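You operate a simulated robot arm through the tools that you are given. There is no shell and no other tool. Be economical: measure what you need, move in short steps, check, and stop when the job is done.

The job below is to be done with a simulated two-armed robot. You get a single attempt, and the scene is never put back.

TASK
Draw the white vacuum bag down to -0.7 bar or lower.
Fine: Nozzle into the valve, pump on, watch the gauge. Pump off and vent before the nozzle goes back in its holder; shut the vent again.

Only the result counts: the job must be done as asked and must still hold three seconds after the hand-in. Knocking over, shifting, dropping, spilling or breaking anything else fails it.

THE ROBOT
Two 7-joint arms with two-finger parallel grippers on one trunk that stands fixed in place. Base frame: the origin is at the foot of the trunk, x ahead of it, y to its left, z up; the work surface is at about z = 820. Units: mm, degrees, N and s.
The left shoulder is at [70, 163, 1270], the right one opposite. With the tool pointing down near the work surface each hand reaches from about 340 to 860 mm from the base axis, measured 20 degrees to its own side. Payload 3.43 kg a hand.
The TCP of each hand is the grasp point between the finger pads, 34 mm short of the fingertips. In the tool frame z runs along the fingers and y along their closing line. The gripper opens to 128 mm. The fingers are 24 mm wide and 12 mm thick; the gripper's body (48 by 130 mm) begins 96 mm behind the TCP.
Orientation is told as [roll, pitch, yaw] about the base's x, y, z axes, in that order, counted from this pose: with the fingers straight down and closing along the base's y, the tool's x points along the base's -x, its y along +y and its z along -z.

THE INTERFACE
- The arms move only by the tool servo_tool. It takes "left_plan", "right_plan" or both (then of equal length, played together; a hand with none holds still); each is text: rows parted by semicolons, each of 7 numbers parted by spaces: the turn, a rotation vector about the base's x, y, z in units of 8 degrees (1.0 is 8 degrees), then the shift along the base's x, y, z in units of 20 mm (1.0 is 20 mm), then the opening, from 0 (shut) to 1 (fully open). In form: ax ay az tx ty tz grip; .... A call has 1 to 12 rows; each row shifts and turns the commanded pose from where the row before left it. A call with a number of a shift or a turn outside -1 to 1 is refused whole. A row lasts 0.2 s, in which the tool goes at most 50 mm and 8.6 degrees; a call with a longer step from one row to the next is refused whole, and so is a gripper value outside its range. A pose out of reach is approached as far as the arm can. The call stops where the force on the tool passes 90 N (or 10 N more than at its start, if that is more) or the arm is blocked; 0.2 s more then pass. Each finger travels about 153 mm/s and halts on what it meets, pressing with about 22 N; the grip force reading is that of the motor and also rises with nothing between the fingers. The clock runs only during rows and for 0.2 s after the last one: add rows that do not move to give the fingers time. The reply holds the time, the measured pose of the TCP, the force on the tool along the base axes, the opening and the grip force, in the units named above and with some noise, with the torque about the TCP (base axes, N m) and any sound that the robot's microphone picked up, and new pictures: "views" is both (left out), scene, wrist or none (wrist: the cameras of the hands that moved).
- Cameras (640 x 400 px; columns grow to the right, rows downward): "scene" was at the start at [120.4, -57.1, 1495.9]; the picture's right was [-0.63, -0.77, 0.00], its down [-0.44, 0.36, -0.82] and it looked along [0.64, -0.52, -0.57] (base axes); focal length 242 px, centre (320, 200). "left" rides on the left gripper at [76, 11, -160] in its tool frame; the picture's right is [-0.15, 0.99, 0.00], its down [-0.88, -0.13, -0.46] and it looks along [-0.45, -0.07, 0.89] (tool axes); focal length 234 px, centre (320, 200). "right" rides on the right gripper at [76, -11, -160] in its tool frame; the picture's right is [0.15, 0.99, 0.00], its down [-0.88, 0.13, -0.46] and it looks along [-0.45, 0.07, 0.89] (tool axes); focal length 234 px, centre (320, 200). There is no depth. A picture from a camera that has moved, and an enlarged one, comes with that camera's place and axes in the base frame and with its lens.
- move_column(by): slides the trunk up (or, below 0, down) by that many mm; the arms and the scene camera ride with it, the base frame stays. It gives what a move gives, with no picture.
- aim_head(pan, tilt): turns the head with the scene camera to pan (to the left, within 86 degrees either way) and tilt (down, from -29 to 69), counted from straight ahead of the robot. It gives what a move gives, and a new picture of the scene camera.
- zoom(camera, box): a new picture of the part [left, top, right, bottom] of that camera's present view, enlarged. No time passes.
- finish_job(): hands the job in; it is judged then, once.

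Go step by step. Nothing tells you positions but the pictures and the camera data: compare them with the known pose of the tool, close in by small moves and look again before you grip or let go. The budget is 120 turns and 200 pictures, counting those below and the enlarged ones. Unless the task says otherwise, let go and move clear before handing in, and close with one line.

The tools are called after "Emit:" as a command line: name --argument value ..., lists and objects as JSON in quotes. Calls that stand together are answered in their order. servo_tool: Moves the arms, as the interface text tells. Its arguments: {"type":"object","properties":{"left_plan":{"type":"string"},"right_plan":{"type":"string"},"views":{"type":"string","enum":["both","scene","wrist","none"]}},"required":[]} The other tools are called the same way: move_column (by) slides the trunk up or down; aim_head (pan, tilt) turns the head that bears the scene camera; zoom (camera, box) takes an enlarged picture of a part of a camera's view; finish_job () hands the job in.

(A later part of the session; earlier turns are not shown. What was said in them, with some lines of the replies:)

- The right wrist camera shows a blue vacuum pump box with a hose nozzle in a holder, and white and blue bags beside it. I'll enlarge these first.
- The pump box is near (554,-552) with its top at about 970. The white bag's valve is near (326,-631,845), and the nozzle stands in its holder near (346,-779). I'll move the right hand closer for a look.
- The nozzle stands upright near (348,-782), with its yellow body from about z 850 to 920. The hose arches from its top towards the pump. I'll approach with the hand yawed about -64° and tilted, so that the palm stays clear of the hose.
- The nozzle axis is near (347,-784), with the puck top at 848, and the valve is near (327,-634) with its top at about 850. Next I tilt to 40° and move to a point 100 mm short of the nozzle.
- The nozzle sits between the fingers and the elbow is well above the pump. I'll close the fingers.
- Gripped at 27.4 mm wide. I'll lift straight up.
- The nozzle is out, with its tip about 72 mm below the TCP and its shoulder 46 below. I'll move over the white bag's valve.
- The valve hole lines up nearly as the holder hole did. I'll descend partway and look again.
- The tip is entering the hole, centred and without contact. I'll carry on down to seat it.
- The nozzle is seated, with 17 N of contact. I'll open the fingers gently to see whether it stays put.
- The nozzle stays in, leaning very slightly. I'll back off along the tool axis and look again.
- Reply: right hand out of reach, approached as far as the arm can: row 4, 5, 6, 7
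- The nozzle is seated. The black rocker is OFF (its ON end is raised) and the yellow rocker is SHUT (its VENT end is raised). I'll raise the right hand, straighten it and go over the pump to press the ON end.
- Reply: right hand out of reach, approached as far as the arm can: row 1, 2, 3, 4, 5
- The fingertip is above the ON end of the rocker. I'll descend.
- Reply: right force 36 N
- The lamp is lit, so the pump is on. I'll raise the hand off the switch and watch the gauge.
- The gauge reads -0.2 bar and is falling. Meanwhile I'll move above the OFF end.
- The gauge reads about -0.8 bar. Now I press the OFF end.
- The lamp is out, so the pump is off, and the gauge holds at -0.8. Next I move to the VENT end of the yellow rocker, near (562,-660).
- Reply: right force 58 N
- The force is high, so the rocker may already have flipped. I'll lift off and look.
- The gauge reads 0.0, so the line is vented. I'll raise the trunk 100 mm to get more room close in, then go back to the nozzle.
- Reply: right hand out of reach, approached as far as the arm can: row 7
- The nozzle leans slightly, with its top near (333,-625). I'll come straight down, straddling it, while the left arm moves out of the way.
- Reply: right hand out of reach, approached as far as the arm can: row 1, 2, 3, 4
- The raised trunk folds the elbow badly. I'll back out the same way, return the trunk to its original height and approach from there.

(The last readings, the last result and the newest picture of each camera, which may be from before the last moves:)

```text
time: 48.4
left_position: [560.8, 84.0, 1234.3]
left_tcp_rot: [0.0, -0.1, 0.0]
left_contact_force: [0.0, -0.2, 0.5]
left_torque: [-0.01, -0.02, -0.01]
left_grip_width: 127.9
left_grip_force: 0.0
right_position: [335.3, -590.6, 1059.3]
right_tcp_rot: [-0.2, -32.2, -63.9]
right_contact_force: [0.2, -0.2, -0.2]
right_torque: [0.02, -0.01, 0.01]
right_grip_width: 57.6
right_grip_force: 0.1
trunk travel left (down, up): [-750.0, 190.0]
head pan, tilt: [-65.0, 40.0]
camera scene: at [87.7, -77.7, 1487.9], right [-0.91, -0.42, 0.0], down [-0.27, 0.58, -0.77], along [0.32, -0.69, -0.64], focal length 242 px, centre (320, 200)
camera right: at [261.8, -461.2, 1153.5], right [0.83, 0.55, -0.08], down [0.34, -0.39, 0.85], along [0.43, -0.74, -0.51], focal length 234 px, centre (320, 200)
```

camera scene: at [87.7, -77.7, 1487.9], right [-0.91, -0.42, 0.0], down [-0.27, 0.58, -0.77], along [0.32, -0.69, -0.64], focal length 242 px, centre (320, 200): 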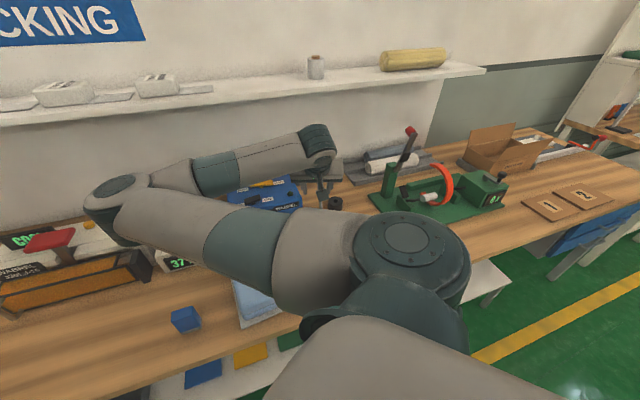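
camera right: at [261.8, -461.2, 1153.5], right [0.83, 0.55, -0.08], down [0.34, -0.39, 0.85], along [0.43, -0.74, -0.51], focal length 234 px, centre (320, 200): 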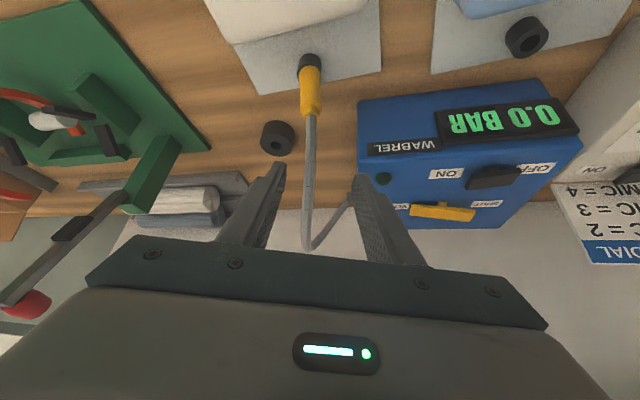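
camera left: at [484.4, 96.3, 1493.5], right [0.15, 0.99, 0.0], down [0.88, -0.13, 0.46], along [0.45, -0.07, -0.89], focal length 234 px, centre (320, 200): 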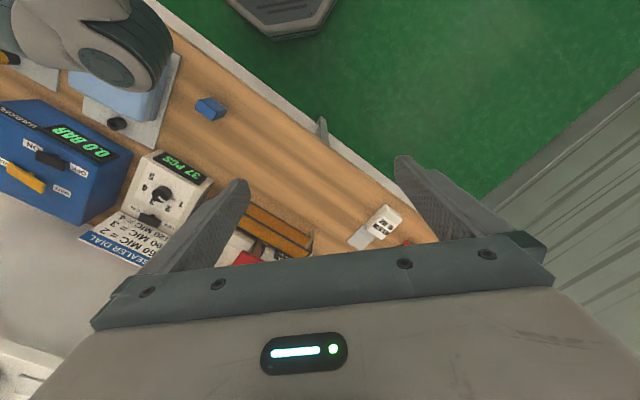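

Emit:
servo_tool --right_plan "0 0 0 -0.03 -0.25 -1 0.45; 0 0 0 -0.03 -0.25 -1 0.45; 0 0 0 -0.03 -0.25 -1 0.45; 0 0 0 -0.03 -0.25 -1 0.45; 0 0 0 -0.03 -0.25 -1 0.45; 0 0 0 -0.03 -0.25 -1 0.45" --views "both"

Emit:
zoom --camera "right" --box '[240, 90, 400, 260]'

```text
time: 49.8
left_position: [560.9, 84.0, 1232.7]
left_tcp_rot: [0.0, 0.0, 0.0]
left_contact_force: [0.1, -0.4, 1.5]
left_torque: [0.0, -0.01, 0.01]
left_grip_width: 128.0
left_grip_force: 0.1
right_position: [332.0, -621.4, 938.1]
right_tcp_rot: [0.0, -32.0, -63.9]
right_contact_force: [0.4, -0.3, -0.1]
right_torque: [0.01, 0.02, -0.01]
right_grip_width: 57.7
right_grip_force: 0.1
trunk travel left (down, up): [-750.0, 190.0]
head pan, tilt: [-65.0, 40.0]
camera scene: at [88.2, -78.7, 1487.8], right [-0.91, -0.42, 0.0], down [-0.27, 0.58, -0.77], along [0.32, -0.69, -0.64], focal length 242 px, centre (320, 200)
camera right: at [258.1, -492.1, 1033.1], right [0.83, 0.55, -0.08], down [0.34, -0.4, 0.85], along [0.43, -0.74, -0.52], focal length 234 px, centre (320, 200)
```

scene: 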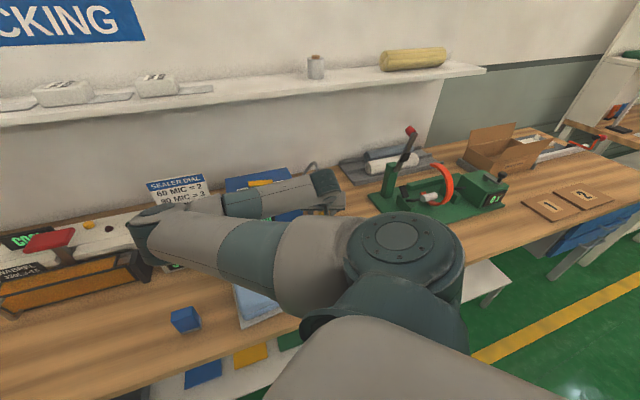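
right: 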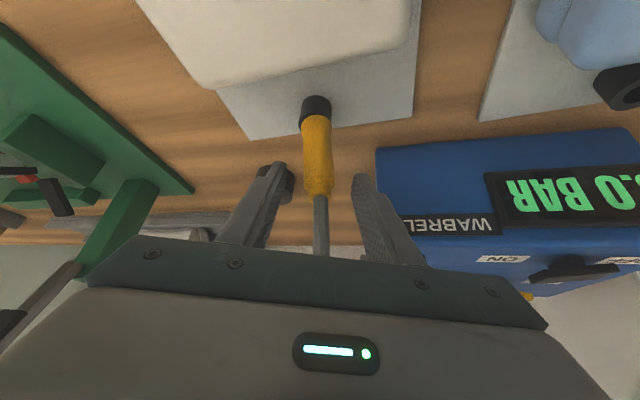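

```text
2.35 times, centred on (320, 175) of right
camera zoom: at [258.1, -492.1, 1033.1], right [0.83, 0.55, -0.08], down [0.34, -0.4, 0.85], along [0.43, -0.74, -0.52], focal length 551 px, centre (320, 259)
```

zoom: 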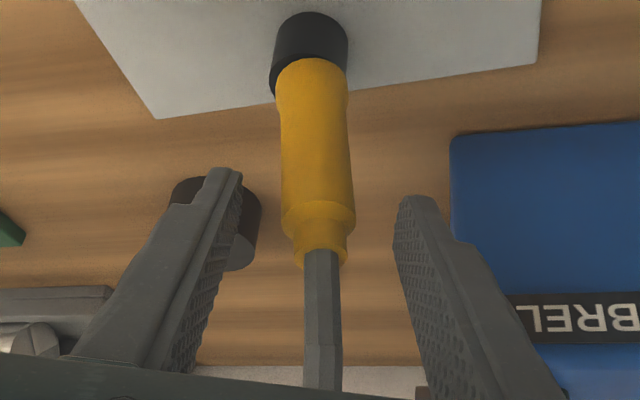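

Emit:
servo_tool --right_plan "0 0 0 -0.05 -0.25 -0.7 0.45; 0 0 0 -0.05 -0.25 -0.7 0.45; 0 0 0 0 -0.05 -0.65 0.45" --views "wrist"

Emit:
zoom --camera "right" --box '[240, 90, 400, 260]'

```text
time: 50.6
left_position: [561.6, 84.6, 1234.4]
left_tcp_rot: [0.1, 0.0, 0.0]
left_contact_force: [-0.5, 0.9, -0.1]
left_torque: [0.0, 0.0, 0.01]
left_grip_width: 128.0
left_grip_force: 0.0
right_position: [331.3, -631.6, 896.9]
right_tcp_rot: [0.0, -32.0, -63.9]
right_contact_force: [-0.5, 0.3, -0.4]
right_torque: [-0.04, 0.01, 0.05]
right_grip_width: 57.5
right_grip_force: 0.1
trunk travel left (down, up): [-750.0, 190.0]
head pan, tilt: [-65.0, 40.0]
camera right: at [256.3, -502.4, 991.8], right [0.83, 0.55, -0.08], down [0.34, -0.4, 0.85], along [0.43, -0.74, -0.51], focal length 234 px, centre (320, 200)
```

right: 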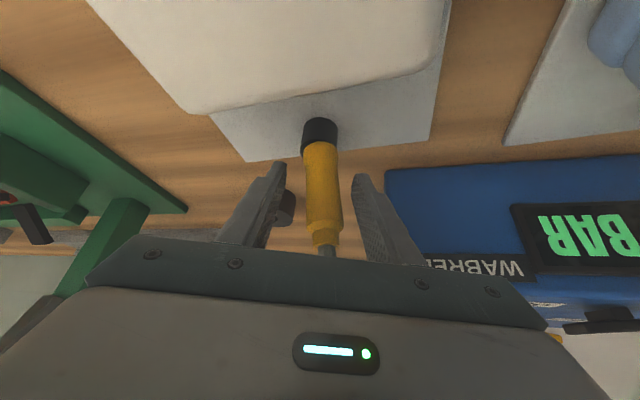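

```text
2.35 times, centred on (320, 175) of right
camera zoom: at [256.3, -502.4, 991.8], right [0.83, 0.55, -0.08], down [0.34, -0.4, 0.85], along [0.43, -0.74, -0.51], focal length 551 px, centre (320, 259)
```

zoom: 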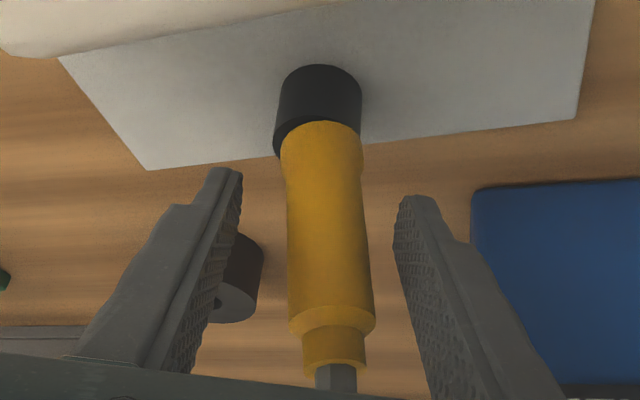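

The nozzle leans along the closing line, so I'll centre the TCP over the valve hole first. The pads will then straighten it as they close.

Emit:
servo_tool --right_plan "0 0 0 -0.19 -0.21 0 0.45; 0 0 0 0 0 0 0.3; 0 0 0 0 0 0 0.2; 0 0 0 0 0 0 0; 0 0 0 0 0 0 0" --views "wrist"

Emit:
zoom --camera "right" --box '[240, 90, 400, 260]'

```text
time: 51.8
left_position: [561.1, 83.3, 1232.6]
left_tcp_rot: [0.0, 0.1, 0.0]
left_contact_force: [-0.6, 0.8, 0.3]
left_torque: [0.04, 0.02, 0.02]
left_grip_width: 128.0
left_grip_force: 0.0
right_position: [325.9, -635.5, 897.0]
right_tcp_rot: [-0.1, -32.1, -63.9]
right_contact_force: [0.2, 0.5, 0.1]
right_torque: [0.04, 0.01, -0.02]
right_grip_width: 27.5
right_grip_force: 22.1
trunk travel left (down, up): [-750.0, 190.0]
head pan, tilt: [-65.0, 40.0]
camera right: at [252.7, -506.3, 991.7], right [0.83, 0.55, -0.08], down [0.34, -0.4, 0.85], along [0.43, -0.74, -0.52], focal length 234 px, centre (320, 200)
```

right: 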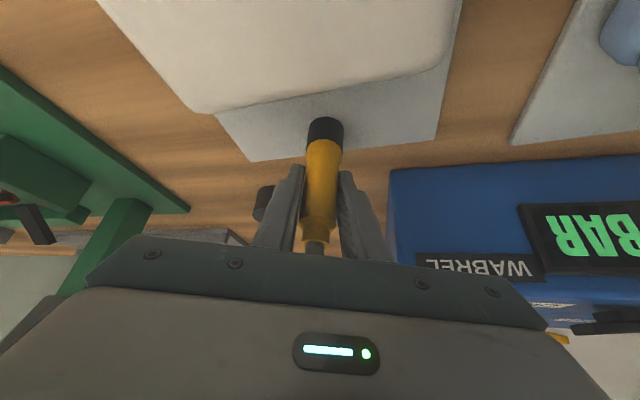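

```text
2.35 times, centred on (320, 175) of right
camera zoom: at [252.7, -506.3, 991.7], right [0.83, 0.55, -0.08], down [0.34, -0.4, 0.85], along [0.43, -0.74, -0.52], focal length 551 px, centre (320, 259)
```

zoom: 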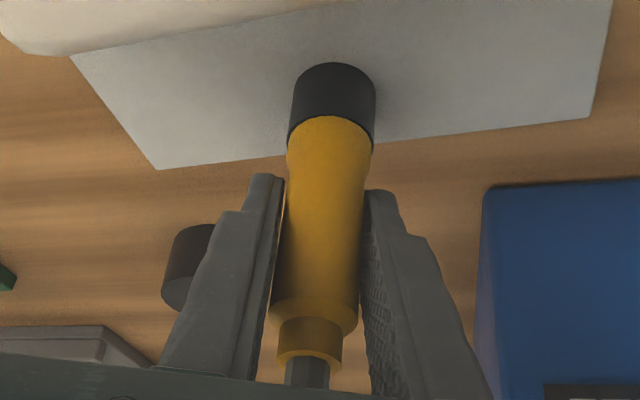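

Gripped cleanly. I'll lift it straight out.

Emit:
servo_tool --right_plan "0 0 0 0 0 0.3 0; 0 0 0 0 0 0.5 0; 0 0 0 0 0 0.7 0; 0 0 0 0 0 0.8 0; 0 0 0 0 0 0.8 0; 0 0 0 0 0 0.9 0" --views "both"

Emit:
zoom --camera "right" --box '[240, 60, 400, 230]'

```text
time: 53.2
left_position: [561.7, 83.6, 1233.3]
left_tcp_rot: [0.0, 0.0, -0.1]
left_contact_force: [0.1, 0.2, 0.2]
left_torque: [0.01, -0.02, 0.0]
left_grip_width: 127.9
left_grip_force: 0.0
right_position: [327.0, -635.8, 976.8]
right_tcp_rot: [-0.2, -32.1, -63.9]
right_contact_force: [-0.3, 0.1, -0.9]
right_torque: [0.01, -0.03, 0.0]
right_grip_width: 27.9
right_grip_force: 22.3
trunk travel left (down, up): [-750.0, 190.0]
head pan, tilt: [-65.0, 40.0]
camera scene: at [87.8, -77.9, 1487.8], right [-0.91, -0.42, 0.0], down [-0.27, 0.58, -0.77], along [0.32, -0.69, -0.64], focal length 242 px, centre (320, 200)
camera right: at [252.9, -506.4, 1071.6], right [0.83, 0.55, -0.08], down [0.34, -0.4, 0.85], along [0.43, -0.74, -0.51], focal length 234 px, centre (320, 200)
```

scene: 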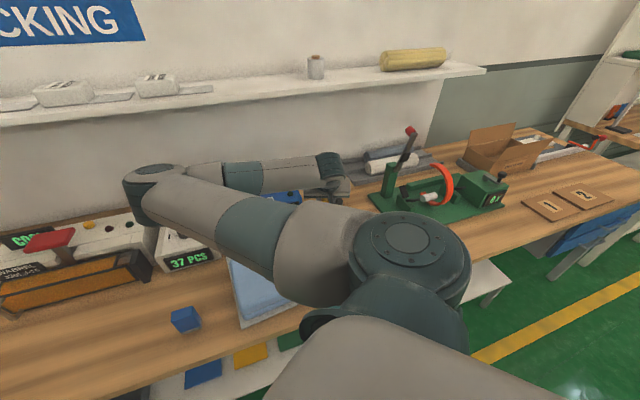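
right: 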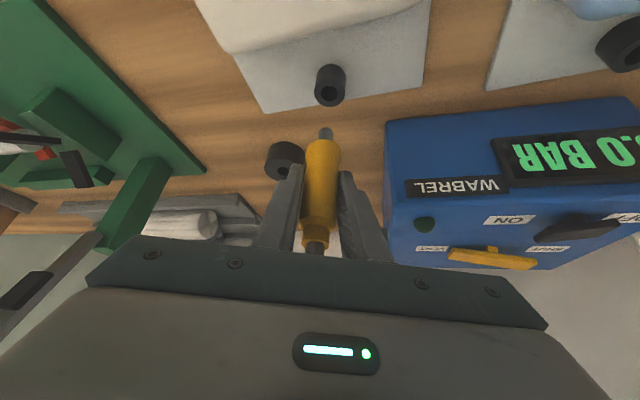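

```text
2.35 times, centred on (320, 145) of right
camera zoom: at [252.9, -506.4, 1071.6], right [0.83, 0.55, -0.08], down [0.34, -0.4, 0.85], along [0.43, -0.74, -0.51], focal length 551 px, centre (320, 329)
```

zoom: 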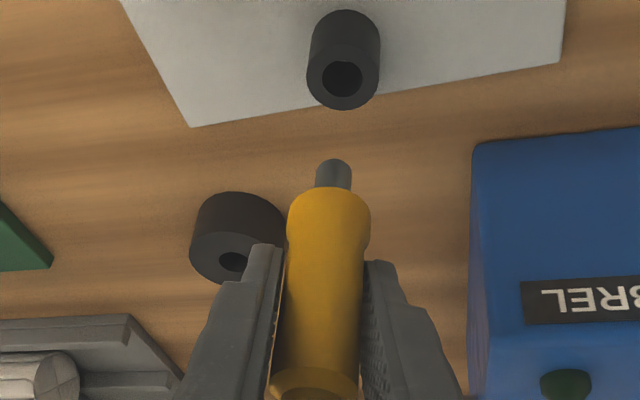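

The nozzle tip points about 4–5° forward, so I'll turn the hand back by that much while carrying the nozzle to the holder.

Emit:
servo_tool --right_plan "0.25 0.12 0 0.12 -0.93 0 0; 0.25 0.12 0 0.12 -0.93 0 0; 0 0 0 0.12 -0.93 0 0; 0 0 0 0.12 -0.93 0 0; 0 0 0 0.12 -0.93 0 0; 0 0 0 0.12 -0.93 0 0; 0 0 0 0.12 -0.93 0 0; 0 0 0 0.12 -0.93 0 0" --views "wrist"

Emit:
zoom --camera "right" --box '[240, 60, 400, 230]'

```text
time: 55.0
left_position: [561.2, 82.8, 1234.0]
left_tcp_rot: [0.0, -0.1, 0.0]
left_contact_force: [0.1, 0.0, -0.3]
left_torque: [0.02, -0.01, -0.03]
left_grip_width: 127.9
left_grip_force: 0.1
right_position: [345.9, -784.6, 976.7]
right_tcp_rot: [-0.1, -27.7, -63.9]
right_contact_force: [0.8, 0.8, 0.0]
right_torque: [-0.04, 0.02, 0.02]
right_grip_width: 27.5
right_grip_force: 21.8
trunk travel left (down, up): [-750.0, 190.0]
head pan, tilt: [-65.0, 40.0]
camera right: at [274.9, -663.0, 1083.7], right [0.83, 0.55, -0.07], down [0.37, -0.45, 0.81], along [0.42, -0.7, -0.58], focal length 234 px, centre (320, 200)
```

right: 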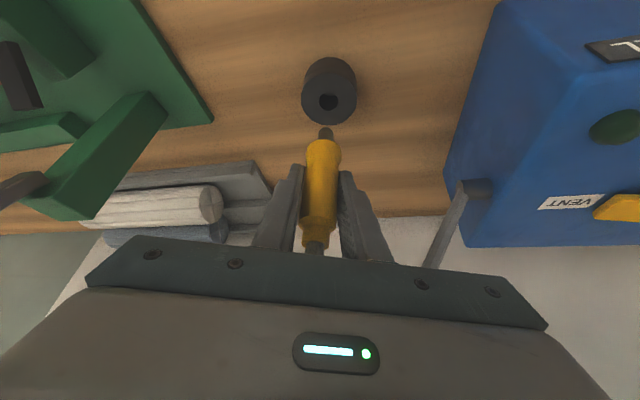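

```text
2.35 times, centred on (320, 145) of right
camera zoom: at [274.9, -663.0, 1083.7], right [0.83, 0.55, -0.07], down [0.37, -0.45, 0.81], along [0.42, -0.7, -0.58], focal length 551 px, centre (320, 329)
```

zoom: 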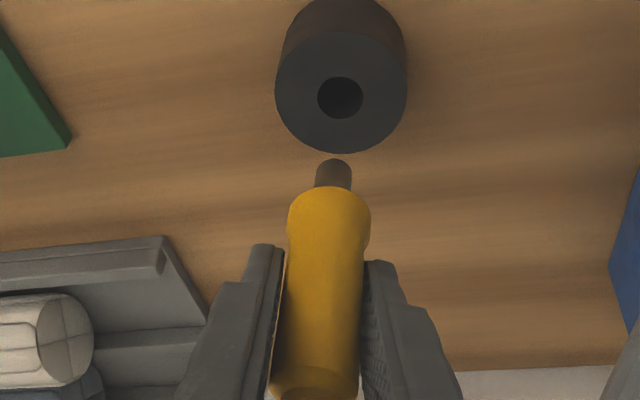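

The tip and hole now line up as predicted. I'll descend most of the way and check.

Emit:
servo_tool --right_plan "0 0 0 0 0 -0.6 0; 0 0 0 0 0 -0.6 0; 0 0 0 0 0 -0.6 0; 0 0 0 0 0 -0.5 0; 0 0 0 0 0 -0.2 0" --views "wrist"

Emit:
zoom --camera "right" --box '[270, 80, 370, 180]'

```text
time: 56.2
left_position: [562.5, 84.2, 1232.1]
left_tcp_rot: [0.0, 0.0, 0.0]
left_contact_force: [-0.2, 0.5, -0.4]
left_torque: [0.02, 0.03, -0.01]
left_grip_width: 127.9
left_grip_force: 0.0
right_position: [344.6, -784.6, 926.1]
right_tcp_rot: [-0.1, -27.6, -63.9]
right_contact_force: [-1.0, 0.3, -0.8]
right_torque: [-0.02, -0.03, 0.0]
right_grip_width: 27.5
right_grip_force: 22.2
trunk travel left (down, up): [-750.0, 190.0]
head pan, tilt: [-65.0, 40.0]
camera right: at [275.3, -662.2, 1032.8], right [0.83, 0.55, -0.07], down [0.37, -0.45, 0.81], along [0.42, -0.7, -0.58], focal length 234 px, centre (320, 200)
```

right: 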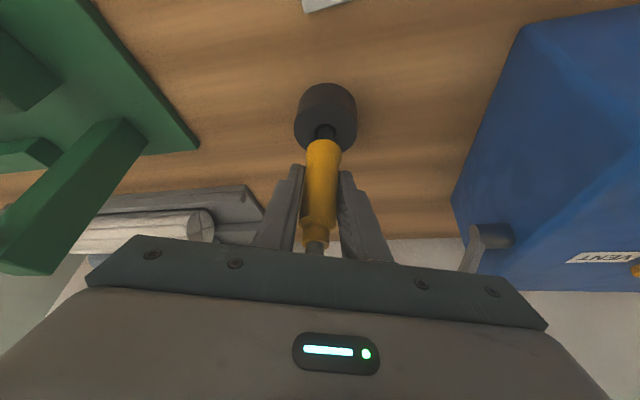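

```text
4.00 times, centred on (320, 130) of right
camera zoom: at [275.3, -662.2, 1032.8], right [0.83, 0.55, -0.07], down [0.37, -0.45, 0.81], along [0.42, -0.7, -0.58], focal length 937 px, centre (320, 480)
```

zoom: 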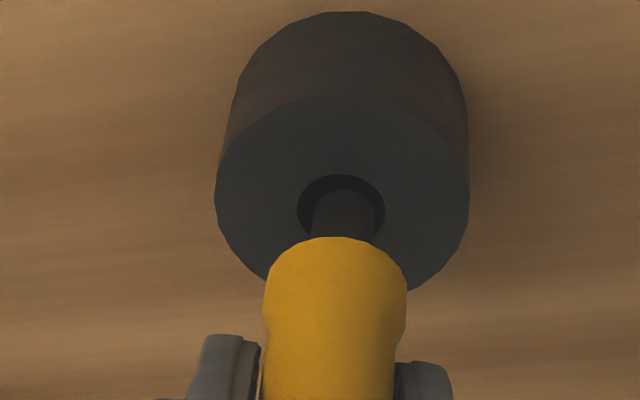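

Emit:
servo_tool --right_plan "0 0 0 0.02 0 -0.3 0; 0 0 0 0 0 -0.3 0; 0 0 0 0 0 -0.3 0; 0 0 0 0 0 -0.3 0; 0 0 0 0 0 -0.15 0; 0 0 0 0 0 -0.1 0" --views "wrist"

Emit:
zoom --camera "right" --box '[270, 80, 370, 180]'

```text
time: 57.6
left_position: [563.8, 83.8, 1232.7]
left_tcp_rot: [-0.1, 0.1, -0.1]
left_contact_force: [-0.7, 0.5, 1.1]
left_torque: [0.03, 0.0, 0.02]
left_grip_width: 127.9
left_grip_force: 0.0
right_position: [347.1, -784.7, 897.4]
right_tcp_rot: [-0.1, -27.7, -64.0]
right_contact_force: [1.6, -7.2, 3.1]
right_torque: [-0.48, -0.1, -0.02]
right_grip_width: 27.8
right_grip_force: 21.9
trunk travel left (down, up): [-750.0, 190.0]
head pan, tilt: [-65.0, 40.0]
camera right: at [275.5, -662.7, 1004.1], right [0.83, 0.55, -0.07], down [0.37, -0.45, 0.81], along [0.42, -0.7, -0.58], focal length 234 px, centre (320, 200)
```

right: 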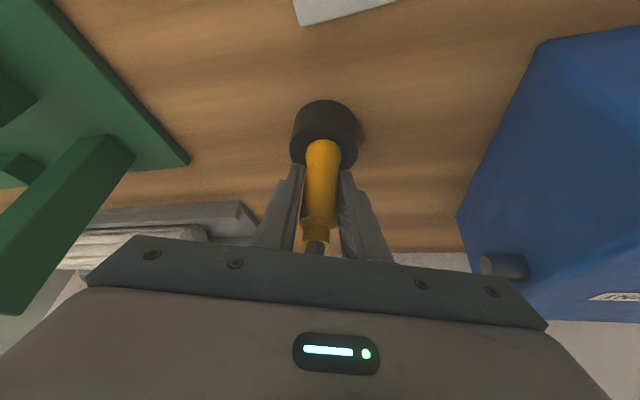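

```text
4.00 times, centred on (320, 130) of right
camera zoom: at [275.5, -662.7, 1004.1], right [0.83, 0.55, -0.07], down [0.37, -0.45, 0.81], along [0.42, -0.7, -0.58], focal length 937 px, centre (320, 480)
```

zoom: 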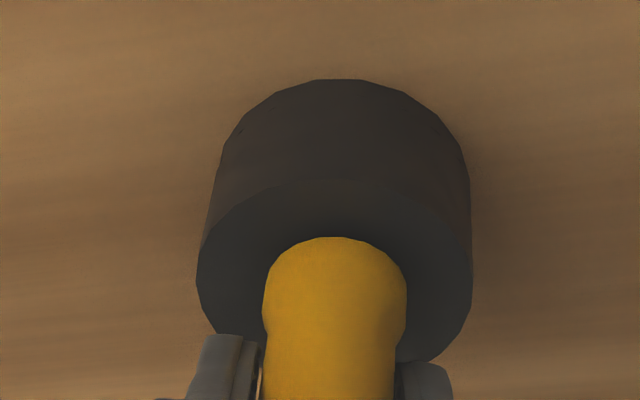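

It's practically seated, with only a slight side load. I'll release it and check.

Emit:
servo_tool --right_plan "0 0 0 0 0 -0.05 0; 0 0 0 0 0 0 0.27; 0 0 0 0 0 0 0.4; 0 0 0 0 0 0 0.5; 0 0 0 0 0 0 0.5" --views "wrist"

Emit:
zoom --camera "right" --box '[240, 90, 400, 260]'

```text
time: 58.8
left_position: [562.2, 83.4, 1232.2]
left_tcp_rot: [0.0, 0.1, 0.0]
left_contact_force: [-0.8, 0.1, -0.5]
left_torque: [-0.01, 0.01, 0.0]
left_grip_width: 128.1
left_grip_force: 0.0
right_position: [346.5, -784.6, 896.7]
right_tcp_rot: [-0.1, -27.6, -63.8]
right_contact_force: [0.6, -0.1, -0.5]
right_torque: [-0.04, -0.01, -0.01]
right_grip_width: 63.9
right_grip_force: 0.1
trunk travel left (down, up): [-750.0, 190.0]
head pan, tilt: [-65.0, 40.0]
camera right: at [275.6, -662.2, 1003.2], right [0.83, 0.55, -0.07], down [0.37, -0.45, 0.81], along [0.42, -0.7, -0.58], focal length 234 px, centre (320, 200)
```

right: 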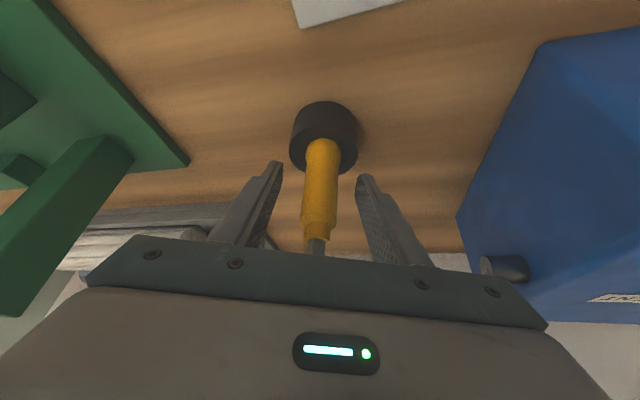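

```text
2.35 times, centred on (320, 175) of right
camera zoom: at [275.6, -662.2, 1003.2], right [0.83, 0.55, -0.07], down [0.37, -0.45, 0.81], along [0.42, -0.7, -0.58], focal length 551 px, centre (320, 259)
```

zoom: 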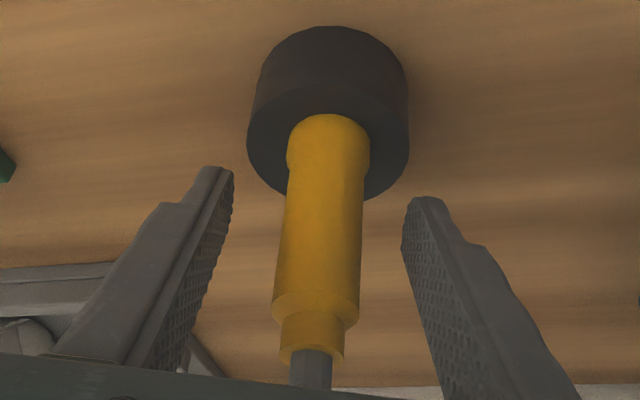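

The nozzle stands upright in its holder. I'll back away, raise and straighten the hand for the SHUT press.

Emit:
servo_tool --right_plan "0 0 0 -0.2 0.45 0.88 0.5; 0 0 0 -0.25 0.6 0.8 0.5; 0 0 0 -0.3 0.7 0.75 0.5; 0 0 0 -0.3 0.7 0.75 0.5; 0 0 0 -0.2 0.8 0.75 0.5; 0 0 0 0 0.8 0.75 0.5; 0.9 0.44 0 0.4 0.9 1 0.3; 0.9 0.44 0 0.6 0.9 1 0; 0.9 0.44 0 0.9 0.6 0.8 0; 0.41 0.2 0 1 0.2 0.2 0; 0 0 0 1 0 0 0; 0 0 0 1 0 0 0" --views "wrist"

```text
time: 61.4
left_position: [561.4, 84.2, 1232.4]
left_tcp_rot: [0.0, 0.1, 0.0]
left_contact_force: [0.2, 0.1, 0.2]
left_torque: [-0.02, 0.02, 0.0]
left_grip_width: 128.1
left_grip_force: 0.0
right_position: [419.6, -649.7, 1051.4]
right_tcp_rot: [-0.1, 0.1, -64.1]
right_contact_force: [0.6, -0.5, -0.6]
right_torque: [-0.02, 0.04, -0.02]
right_grip_width: 0.0
right_grip_force: 21.6
trunk travel left (down, up): [-750.0, 190.0]
head pan, tilt: [-65.0, 40.0]
camera right: at [378.1, -587.7, 1211.7], right [0.82, 0.57, 0.0], down [0.5, -0.73, 0.45], along [0.26, -0.38, -0.89], focal length 234 px, centre (320, 200)
```

right: 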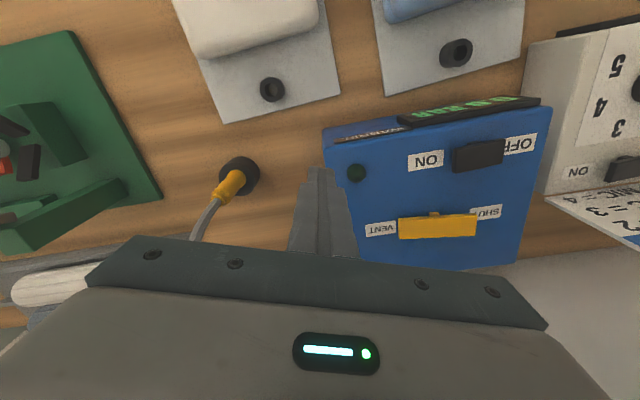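

Emit:
servo_tool --right_plan "0 0 0 0.98 0.2 0 0; 0 0 0 0.98 0.2 0 0; 0 0 0 0.98 0.2 0 0; 0 0 0 0.98 0.2 0 0; 0 0 0 0.98 0.2 0 0; 0 0 0 0.98 0.2 0 0; 0 0 0 0.98 0.2 0 0; 0 0 0 0.98 0.2 0 0; 0 0 0 0.98 0.2 0 0; 0 0 0 0.98 0.2 0 0" --views "wrist"

Emit:
zoom --camera "right" --box '[220, 60, 420, 250]'

```text
time: 63.6
left_position: [553.4, 87.5, 1236.6]
left_tcp_rot: [-0.1, -0.5, 0.0]
left_contact_force: [-0.2, 0.1, -0.7]
left_torque: [0.05, 0.02, -0.05]
left_grip_width: 128.0
left_grip_force: 0.0
right_position: [607.5, -610.9, 1054.1]
right_tcp_rot: [0.1, -0.1, -64.1]
right_contact_force: [0.2, -1.1, 0.0]
right_torque: [0.01, 0.0, 0.01]
right_grip_width: 0.1
right_grip_force: 22.4
trunk travel left (down, up): [-750.0, 190.0]
head pan, tilt: [-65.0, 40.0]
camera right: at [565.6, -547.5, 1214.1], right [0.83, 0.56, 0.0], down [0.5, -0.74, 0.46], along [0.26, -0.38, -0.89], focal length 234 px, centre (320, 200)
```

right: 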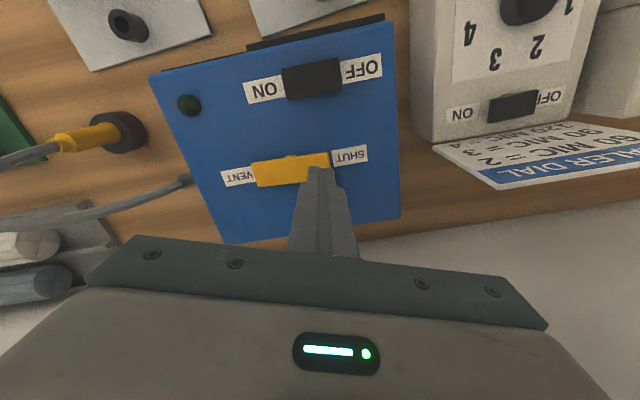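

```text
2.11 times, centred on (320, 155) of right
camera zoom: at [565.6, -547.5, 1214.1], right [0.83, 0.56, 0.0], down [0.5, -0.74, 0.46], along [0.26, -0.38, -0.89], focal length 493 px, centre (320, 295)
```

zoom: 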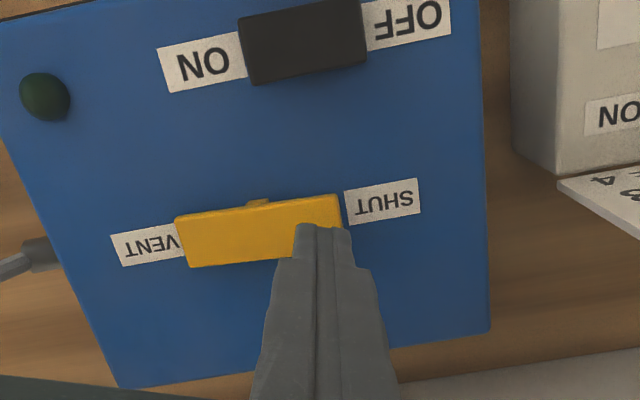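

The left hand shifted a few millimetres, perhaps because the arms touched. I'll check that before pressing.

Emit:
zoom --camera "scene" --box '[0, 0, 640, 400]'

Emit:
zoom --camera "left" --box '[0, 0, 640, 400]'

```text
1.00 times, centred on (320, 200) of scene (not enlarged: the box is as wide or as high as the picture)
camera zoom: at [77.6, -75.4, 1488.5], right [-0.91, -0.42, -0.01], down [-0.27, 0.58, -0.77], along [0.33, -0.7, -0.64], focal length 242 px, centre (320, 200)
```

zoom: 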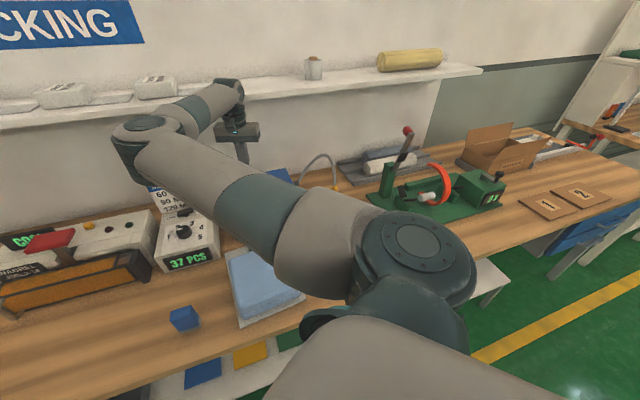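

```text
1.00 times, centred on (320, 200) of left (not enlarged: the box is as wide or as high as the picture)
camera zoom: at [476.2, 97.8, 1396.3], right [0.15, 0.99, 0.0], down [0.88, -0.13, 0.46], along [0.46, -0.07, -0.89], focal length 234 px, centre (320, 200)
```

zoom: 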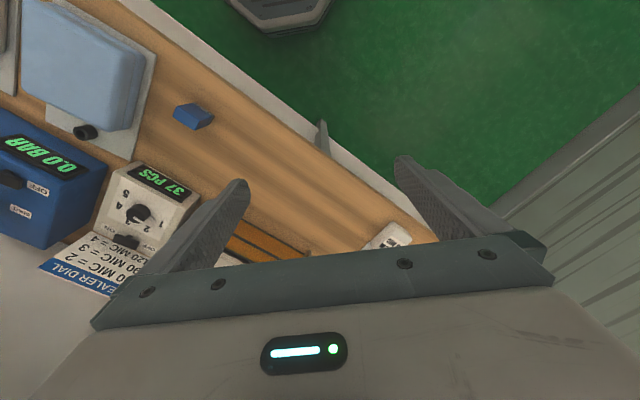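

Emit:
zoom --camera "scene" --box '[120, 30, 360, 180]'

```text
2.67 times, centred on (240, 105) of scene
camera zoom: at [77.6, -75.4, 1488.5], right [-0.91, -0.42, -0.01], down [-0.27, 0.58, -0.77], along [0.33, -0.7, -0.64], focal length 646 px, centre (533, 453)
```

zoom: 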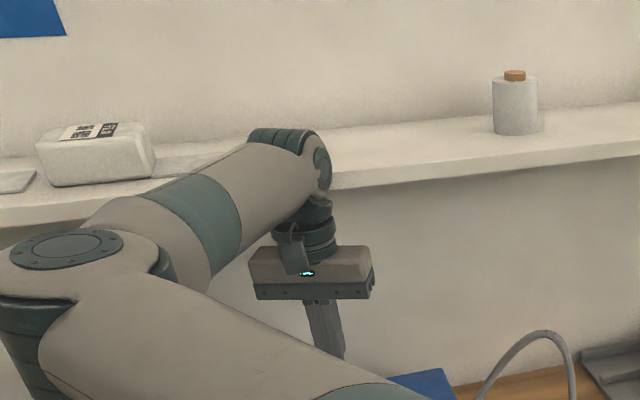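

The wrist is against the shelf edge, though nothing on the shelf has moved. I'll back off from the wall and tilt the fingers forward so the wrist stays clear.

Emit:
servo_tool --right_plan "0 0 0 -0.7 0.7 0 0; 0 0 0 -0.7 0.7 0 0; 0 0 0 -0.7 0.7 0 0; -0.9 -0.44 0 0 0 0 0; -0.9 -0.44 0 0 0 0 0; -0.9 -0.44 0 0 0 0 0; -0.9 -0.44 0 0 0 0 0" --views "both"

```text
time: 65.2
left_position: [560.8, 84.9, 1233.3]
left_tcp_rot: [0.0, 0.0, 0.0]
left_contact_force: [0.9, -0.6, -0.5]
left_torque: [-0.02, 0.02, 0.02]
left_grip_width: 127.9
left_grip_force: 0.0
right_position: [572.8, -569.1, 1050.7]
right_tcp_rot: [-0.1, -32.3, -63.8]
right_contact_force: [0.4, -0.4, -0.4]
right_torque: [0.02, 0.01, -0.04]
right_grip_width: 0.1
right_grip_force: 22.3
trunk travel left (down, up): [-750.0, 190.0]
head pan, tilt: [-65.0, 40.0]
camera scene: at [87.9, -76.7, 1488.0], right [-0.91, -0.42, 0.0], down [-0.27, 0.58, -0.77], along [0.32, -0.69, -0.64], focal length 242 px, centre (320, 200)
camera right: at [499.2, -440.2, 1145.8], right [0.83, 0.55, -0.08], down [0.34, -0.39, 0.85], along [0.43, -0.74, -0.51], focal length 234 px, centre (320, 200)
```

scene: 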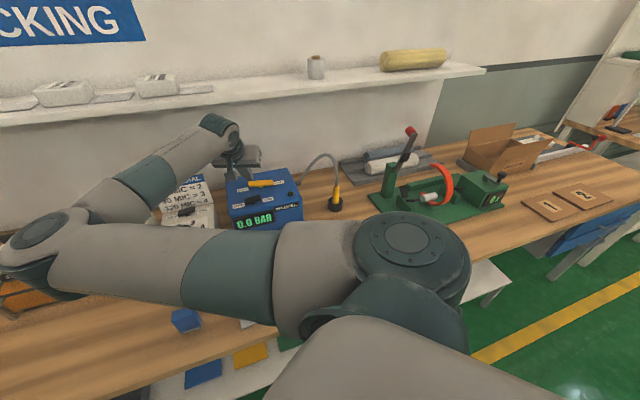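
right: 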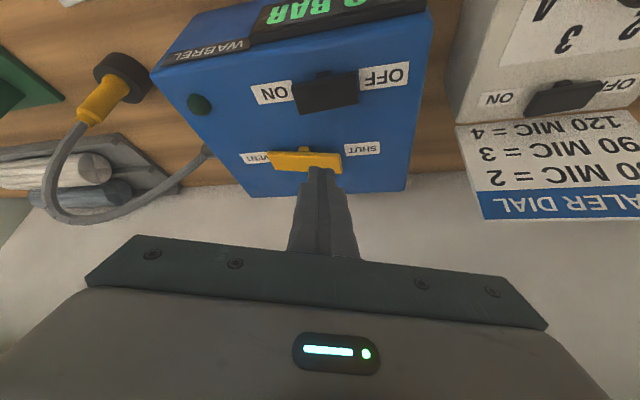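

Emit:
zoom --camera "left" --box '[0, 0, 640, 400]'

Emit:
zoom --camera "right" --box '[220, 60, 420, 250]'

```text
1.00 times, centred on (320, 200) of left (not enlarged: the box is as wide or as high as the picture)
camera zoom: at [485.3, 96.4, 1393.1], right [0.15, 0.99, 0.0], down [0.88, -0.13, 0.46], along [0.45, -0.07, -0.89], focal length 234 px, centre (320, 200)
```

zoom: 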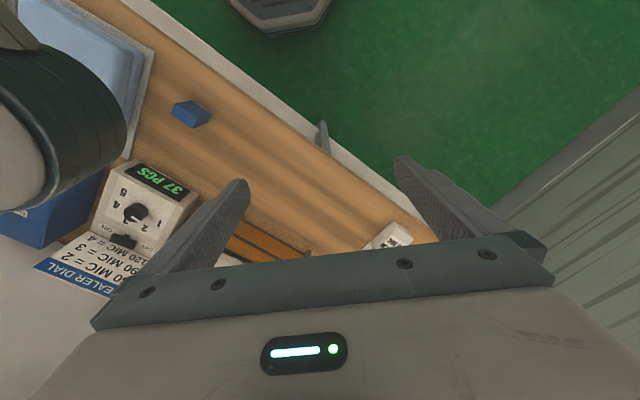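

```text
2.11 times, centred on (320, 155) of right
camera zoom: at [499.2, -440.2, 1145.8], right [0.83, 0.55, -0.08], down [0.34, -0.39, 0.85], along [0.43, -0.74, -0.51], focal length 493 px, centre (320, 295)
```

zoom: 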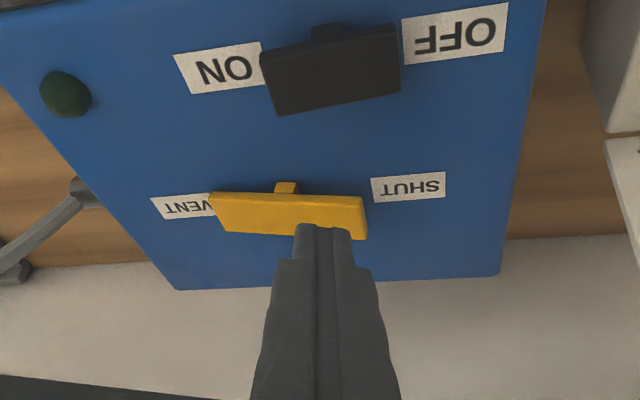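

Emit:
servo_tool --right_plan "0 0 0 0.62 -0.53 -0.2 0; 0 0 0 0.62 -0.53 -0.2 0; 0 0 0 0.62 -0.53 -0.3 0" --views "both"

Emit:
zoom --camera "right" --box '[220, 80, 420, 270]'

```text
time: 66.0
left_position: [560.8, 82.8, 1233.1]
left_tcp_rot: [-0.1, 0.0, 0.0]
left_contact_force: [-0.3, 0.2, -0.5]
left_torque: [0.0, -0.02, -0.03]
left_grip_width: 127.8
left_grip_force: 0.2
right_position: [611.3, -600.1, 1035.1]
right_tcp_rot: [0.0, -32.0, -63.9]
right_contact_force: [-0.2, -0.3, -0.4]
right_torque: [-0.01, 0.0, -0.03]
right_grip_width: 0.0
right_grip_force: 22.3
trunk travel left (down, up): [-750.0, 190.0]
head pan, tilt: [-65.0, 40.0]
camera scene: at [88.3, -79.0, 1487.8], right [-0.91, -0.42, 0.0], down [-0.27, 0.58, -0.77], along [0.32, -0.69, -0.64], focal length 242 px, centre (320, 200)
camera right: at [536.8, -471.3, 1130.4], right [0.83, 0.55, -0.08], down [0.34, -0.4, 0.85], along [0.43, -0.74, -0.52], focal length 234 px, centre (320, 200)
```

scene: 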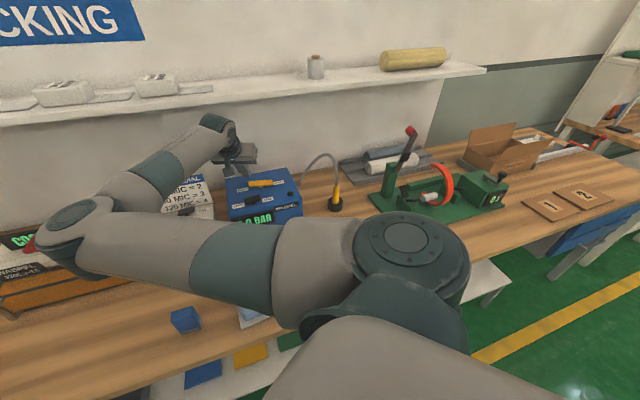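
right: 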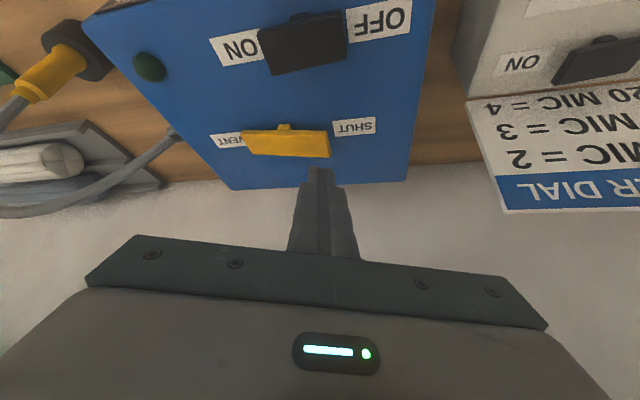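

```text
2.11 times, centred on (320, 175) of right
camera zoom: at [536.8, -471.3, 1130.4], right [0.83, 0.55, -0.08], down [0.34, -0.4, 0.85], along [0.43, -0.74, -0.52], focal length 493 px, centre (320, 253)
```

zoom: 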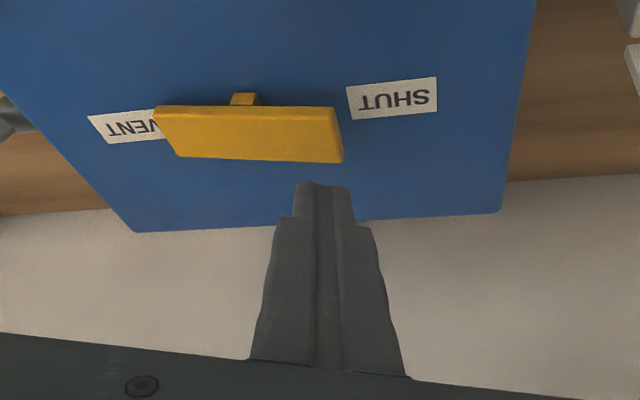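

The fingertip is lined up above the SHUT end and the wrist is clear of the shelf. I'll press.

Emit:
servo_tool --right_plan "0 0 0 0 0 -0.6 0; 0 0 0 0 0 -0.4 0; 0 0 0 0 0 -0.25 0; 0 0 0 0 0 -0.25 0; 0 0 0 0 0 -0.2 0" --views "wrist"

Emit:
zoom --camera "right" --box '[220, 80, 420, 270]'

```text
time: 67.2
left_position: [562.4, 82.6, 1234.1]
left_tcp_rot: [0.0, -0.1, 0.2]
left_contact_force: [-0.1, 0.5, 0.4]
left_torque: [0.04, -0.02, -0.01]
left_grip_width: 127.9
left_grip_force: 0.0
right_position: [610.3, -601.1, 1001.7]
right_tcp_rot: [0.0, -32.1, -63.9]
right_contact_force: [1.2, -0.8, -0.8]
right_torque: [0.03, 0.0, 0.02]
right_grip_width: 0.1
right_grip_force: 22.0
trunk travel left (down, up): [-750.0, 190.0]
head pan, tilt: [-65.0, 40.0]
camera right: at [536.7, -472.1, 1097.2], right [0.83, 0.55, -0.08], down [0.34, -0.4, 0.85], along [0.43, -0.74, -0.52], focal length 234 px, centre (320, 200)
```

right: 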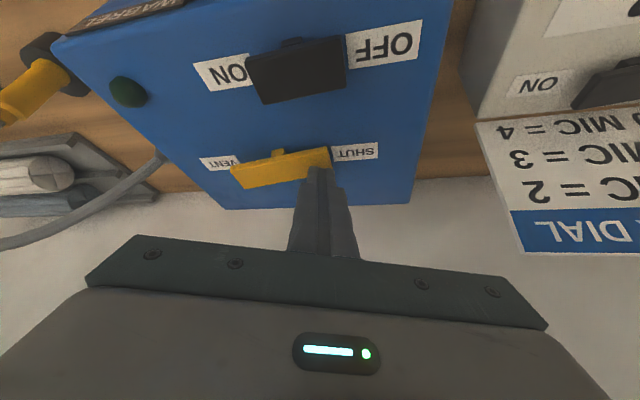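

```text
2.11 times, centred on (320, 175) of right
camera zoom: at [536.7, -472.1, 1097.2], right [0.83, 0.55, -0.08], down [0.34, -0.4, 0.85], along [0.43, -0.74, -0.52], focal length 493 px, centre (320, 253)
```

zoom: 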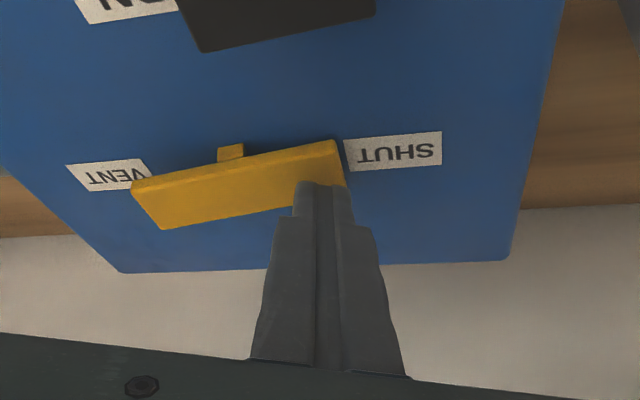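

The rocker has flipped to SHUT. I'll lift off and back away to verify.

Emit:
servo_tool --right_plan "0 0 0 0 0 0.7 0; 0 0 0 -0.2 0.3 0.7 0; 0 0 0 -0.7 0.7 0.4 0; 0 0 0 -0.7 0.7 0.3 0; 0 0 0 -0.8 0.7 0.3 0; 0 0 0 -0.8 0.5 0.3 0; 0 0 0 -0.8 0.3 0.3 0" --views "both"

Emit:
zoom --camera "scene" --box '[200, 140, 380, 250]'

Emit:
zoom --camera "right" --box '[180, 30, 440, 220]'

```text
time: 68.8
left_position: [561.6, 84.1, 1232.9]
left_tcp_rot: [0.0, 0.0, -0.1]
left_contact_force: [0.2, -0.6, -0.5]
left_torque: [0.0, 0.0, 0.02]
left_grip_width: 128.0
left_grip_force: 0.0
right_position: [529.7, -538.0, 1064.5]
right_tcp_rot: [0.1, -32.0, -63.9]
right_contact_force: [-0.2, -0.3, -0.8]
right_torque: [0.03, 0.03, 0.02]
right_grip_width: 0.0
right_grip_force: 21.9
trunk travel left (down, up): [-750.0, 190.0]
head pan, tilt: [-65.0, 40.0]
camera scene: at [87.8, -78.2, 1487.9], right [-0.91, -0.42, 0.0], down [-0.27, 0.58, -0.77], along [0.32, -0.69, -0.64], focal length 242 px, centre (320, 200)
camera right: at [455.5, -409.4, 1158.9], right [0.83, 0.55, -0.08], down [0.34, -0.4, 0.85], along [0.43, -0.74, -0.52], focal length 234 px, centre (320, 200)
```

scene: 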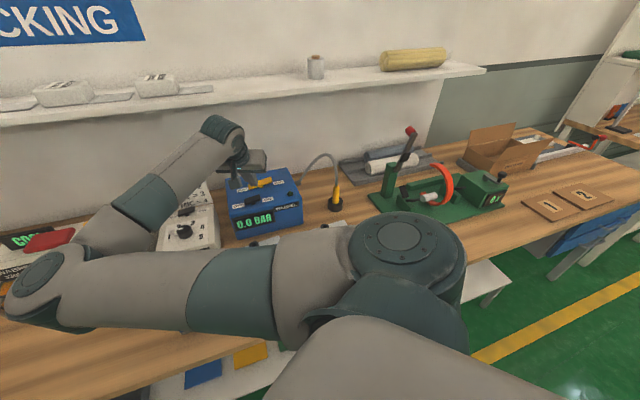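
right: 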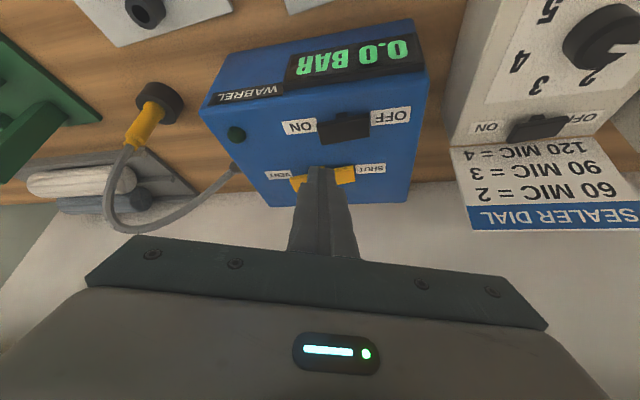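

```text
3.56 times, centred on (290, 195) of scene
camera zoom: at [87.8, -78.2, 1487.9], right [-0.91, -0.42, 0.0], down [-0.27, 0.58, -0.77], along [0.32, -0.69, -0.64], focal length 862 px, centre (427, 218)
```

zoom: 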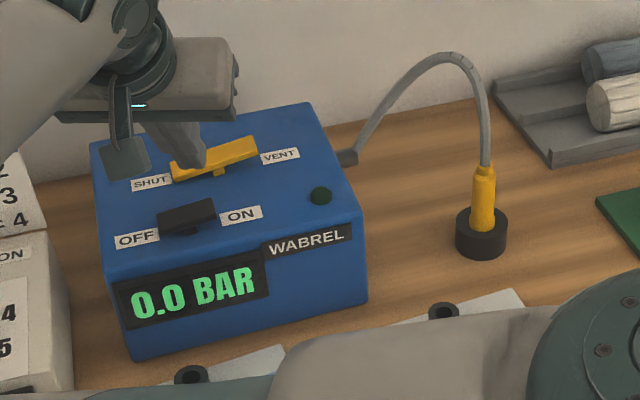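

```text
2.11 times, centred on (310, 125) of right
camera zoom: at [455.5, -409.4, 1158.9], right [0.83, 0.55, -0.08], down [0.34, -0.4, 0.85], along [0.43, -0.74, -0.52], focal length 493 px, centre (341, 358)
```

zoom: 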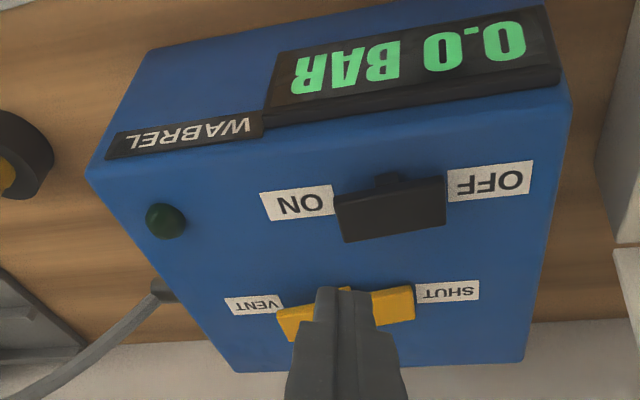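

The vent is shut, the pump is off and the nozzle is upright in its holder. I'll take one last look at the white bag while moving further clear.

Emit:
servo_tool --right_plan "0.9 0.44 0 -0.6 0 0.9 0; 0.9 0.44 0 -0.6 0 0.9 0; 0.9 0.44 0 -0.6 0 0.9 0; 0.9 0.44 0 -0.6 0 0.9 0; 0 0 0 -0.6 0 0.9 0; 0 0 0 -0.6 0 0.9 0; 0 0 0 -0.6 0 0.9 0" --views "both"

Emit:
zoom --camera "right" --box '[150, 0, 450, 180]'

```text
time: 70.4
left_position: [560.9, 83.3, 1234.1]
left_tcp_rot: [-0.1, 0.0, 0.0]
left_contact_force: [-0.6, -0.2, 0.9]
left_torque: [0.01, 0.0, -0.01]
left_grip_width: 128.0
left_grip_force: 0.1
right_position: [445.8, -536.8, 1187.7]
right_tcp_rot: [-0.1, 0.1, -63.9]
right_contact_force: [-0.3, -0.1, 0.0]
right_torque: [0.0, -0.02, -0.01]
right_grip_width: 0.2
right_grip_force: 22.1
trunk travel left (down, up): [-750.0, 190.0]
head pan, tilt: [-65.0, 40.0]
camera scene: at [87.5, -78.7, 1487.8], right [-0.91, -0.42, 0.0], down [-0.27, 0.58, -0.77], along [0.32, -0.69, -0.64], focal length 242 px, centre (320, 200)
camera right: at [402.9, -474.8, 1347.7], right [0.82, 0.57, 0.0], down [0.5, -0.73, 0.45], along [0.26, -0.37, -0.89], focal length 234 px, centre (320, 200)
```

scene: 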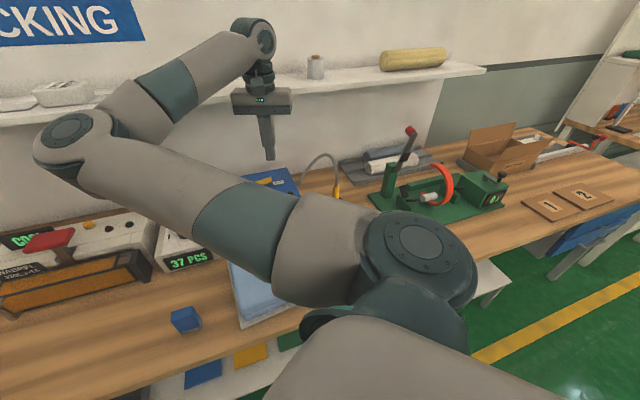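
right: 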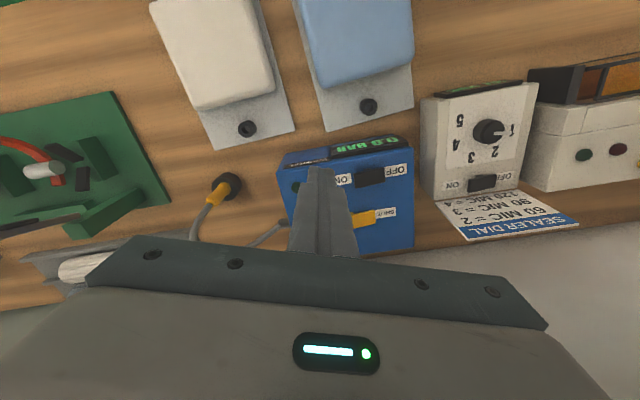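

```text
2.13 times, centred on (300, 90) of right
camera zoom: at [402.9, -474.8, 1347.7], right [0.82, 0.57, 0.0], down [0.5, -0.73, 0.45], along [0.26, -0.37, -0.89], focal length 500 px, centre (363, 435)
```

zoom: 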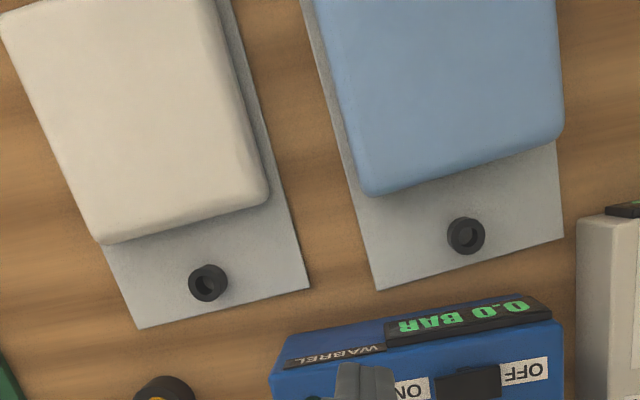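

The bag and valve look undisturbed, and everything else is in its place. I'm handing in.

Emit:
finish_job

```text
The job is handed in.
```

I drew the white bag down to -0.8 bar on the gauge, then switched the pump off and vented the line. The nozzle is back in its holder and the vent is shut again. The gauge read 0.0 once vented, so I did not re-measure the bag itself after that. The wrist pressed briefly against the shelf edge, but nothing on the shelf moved.
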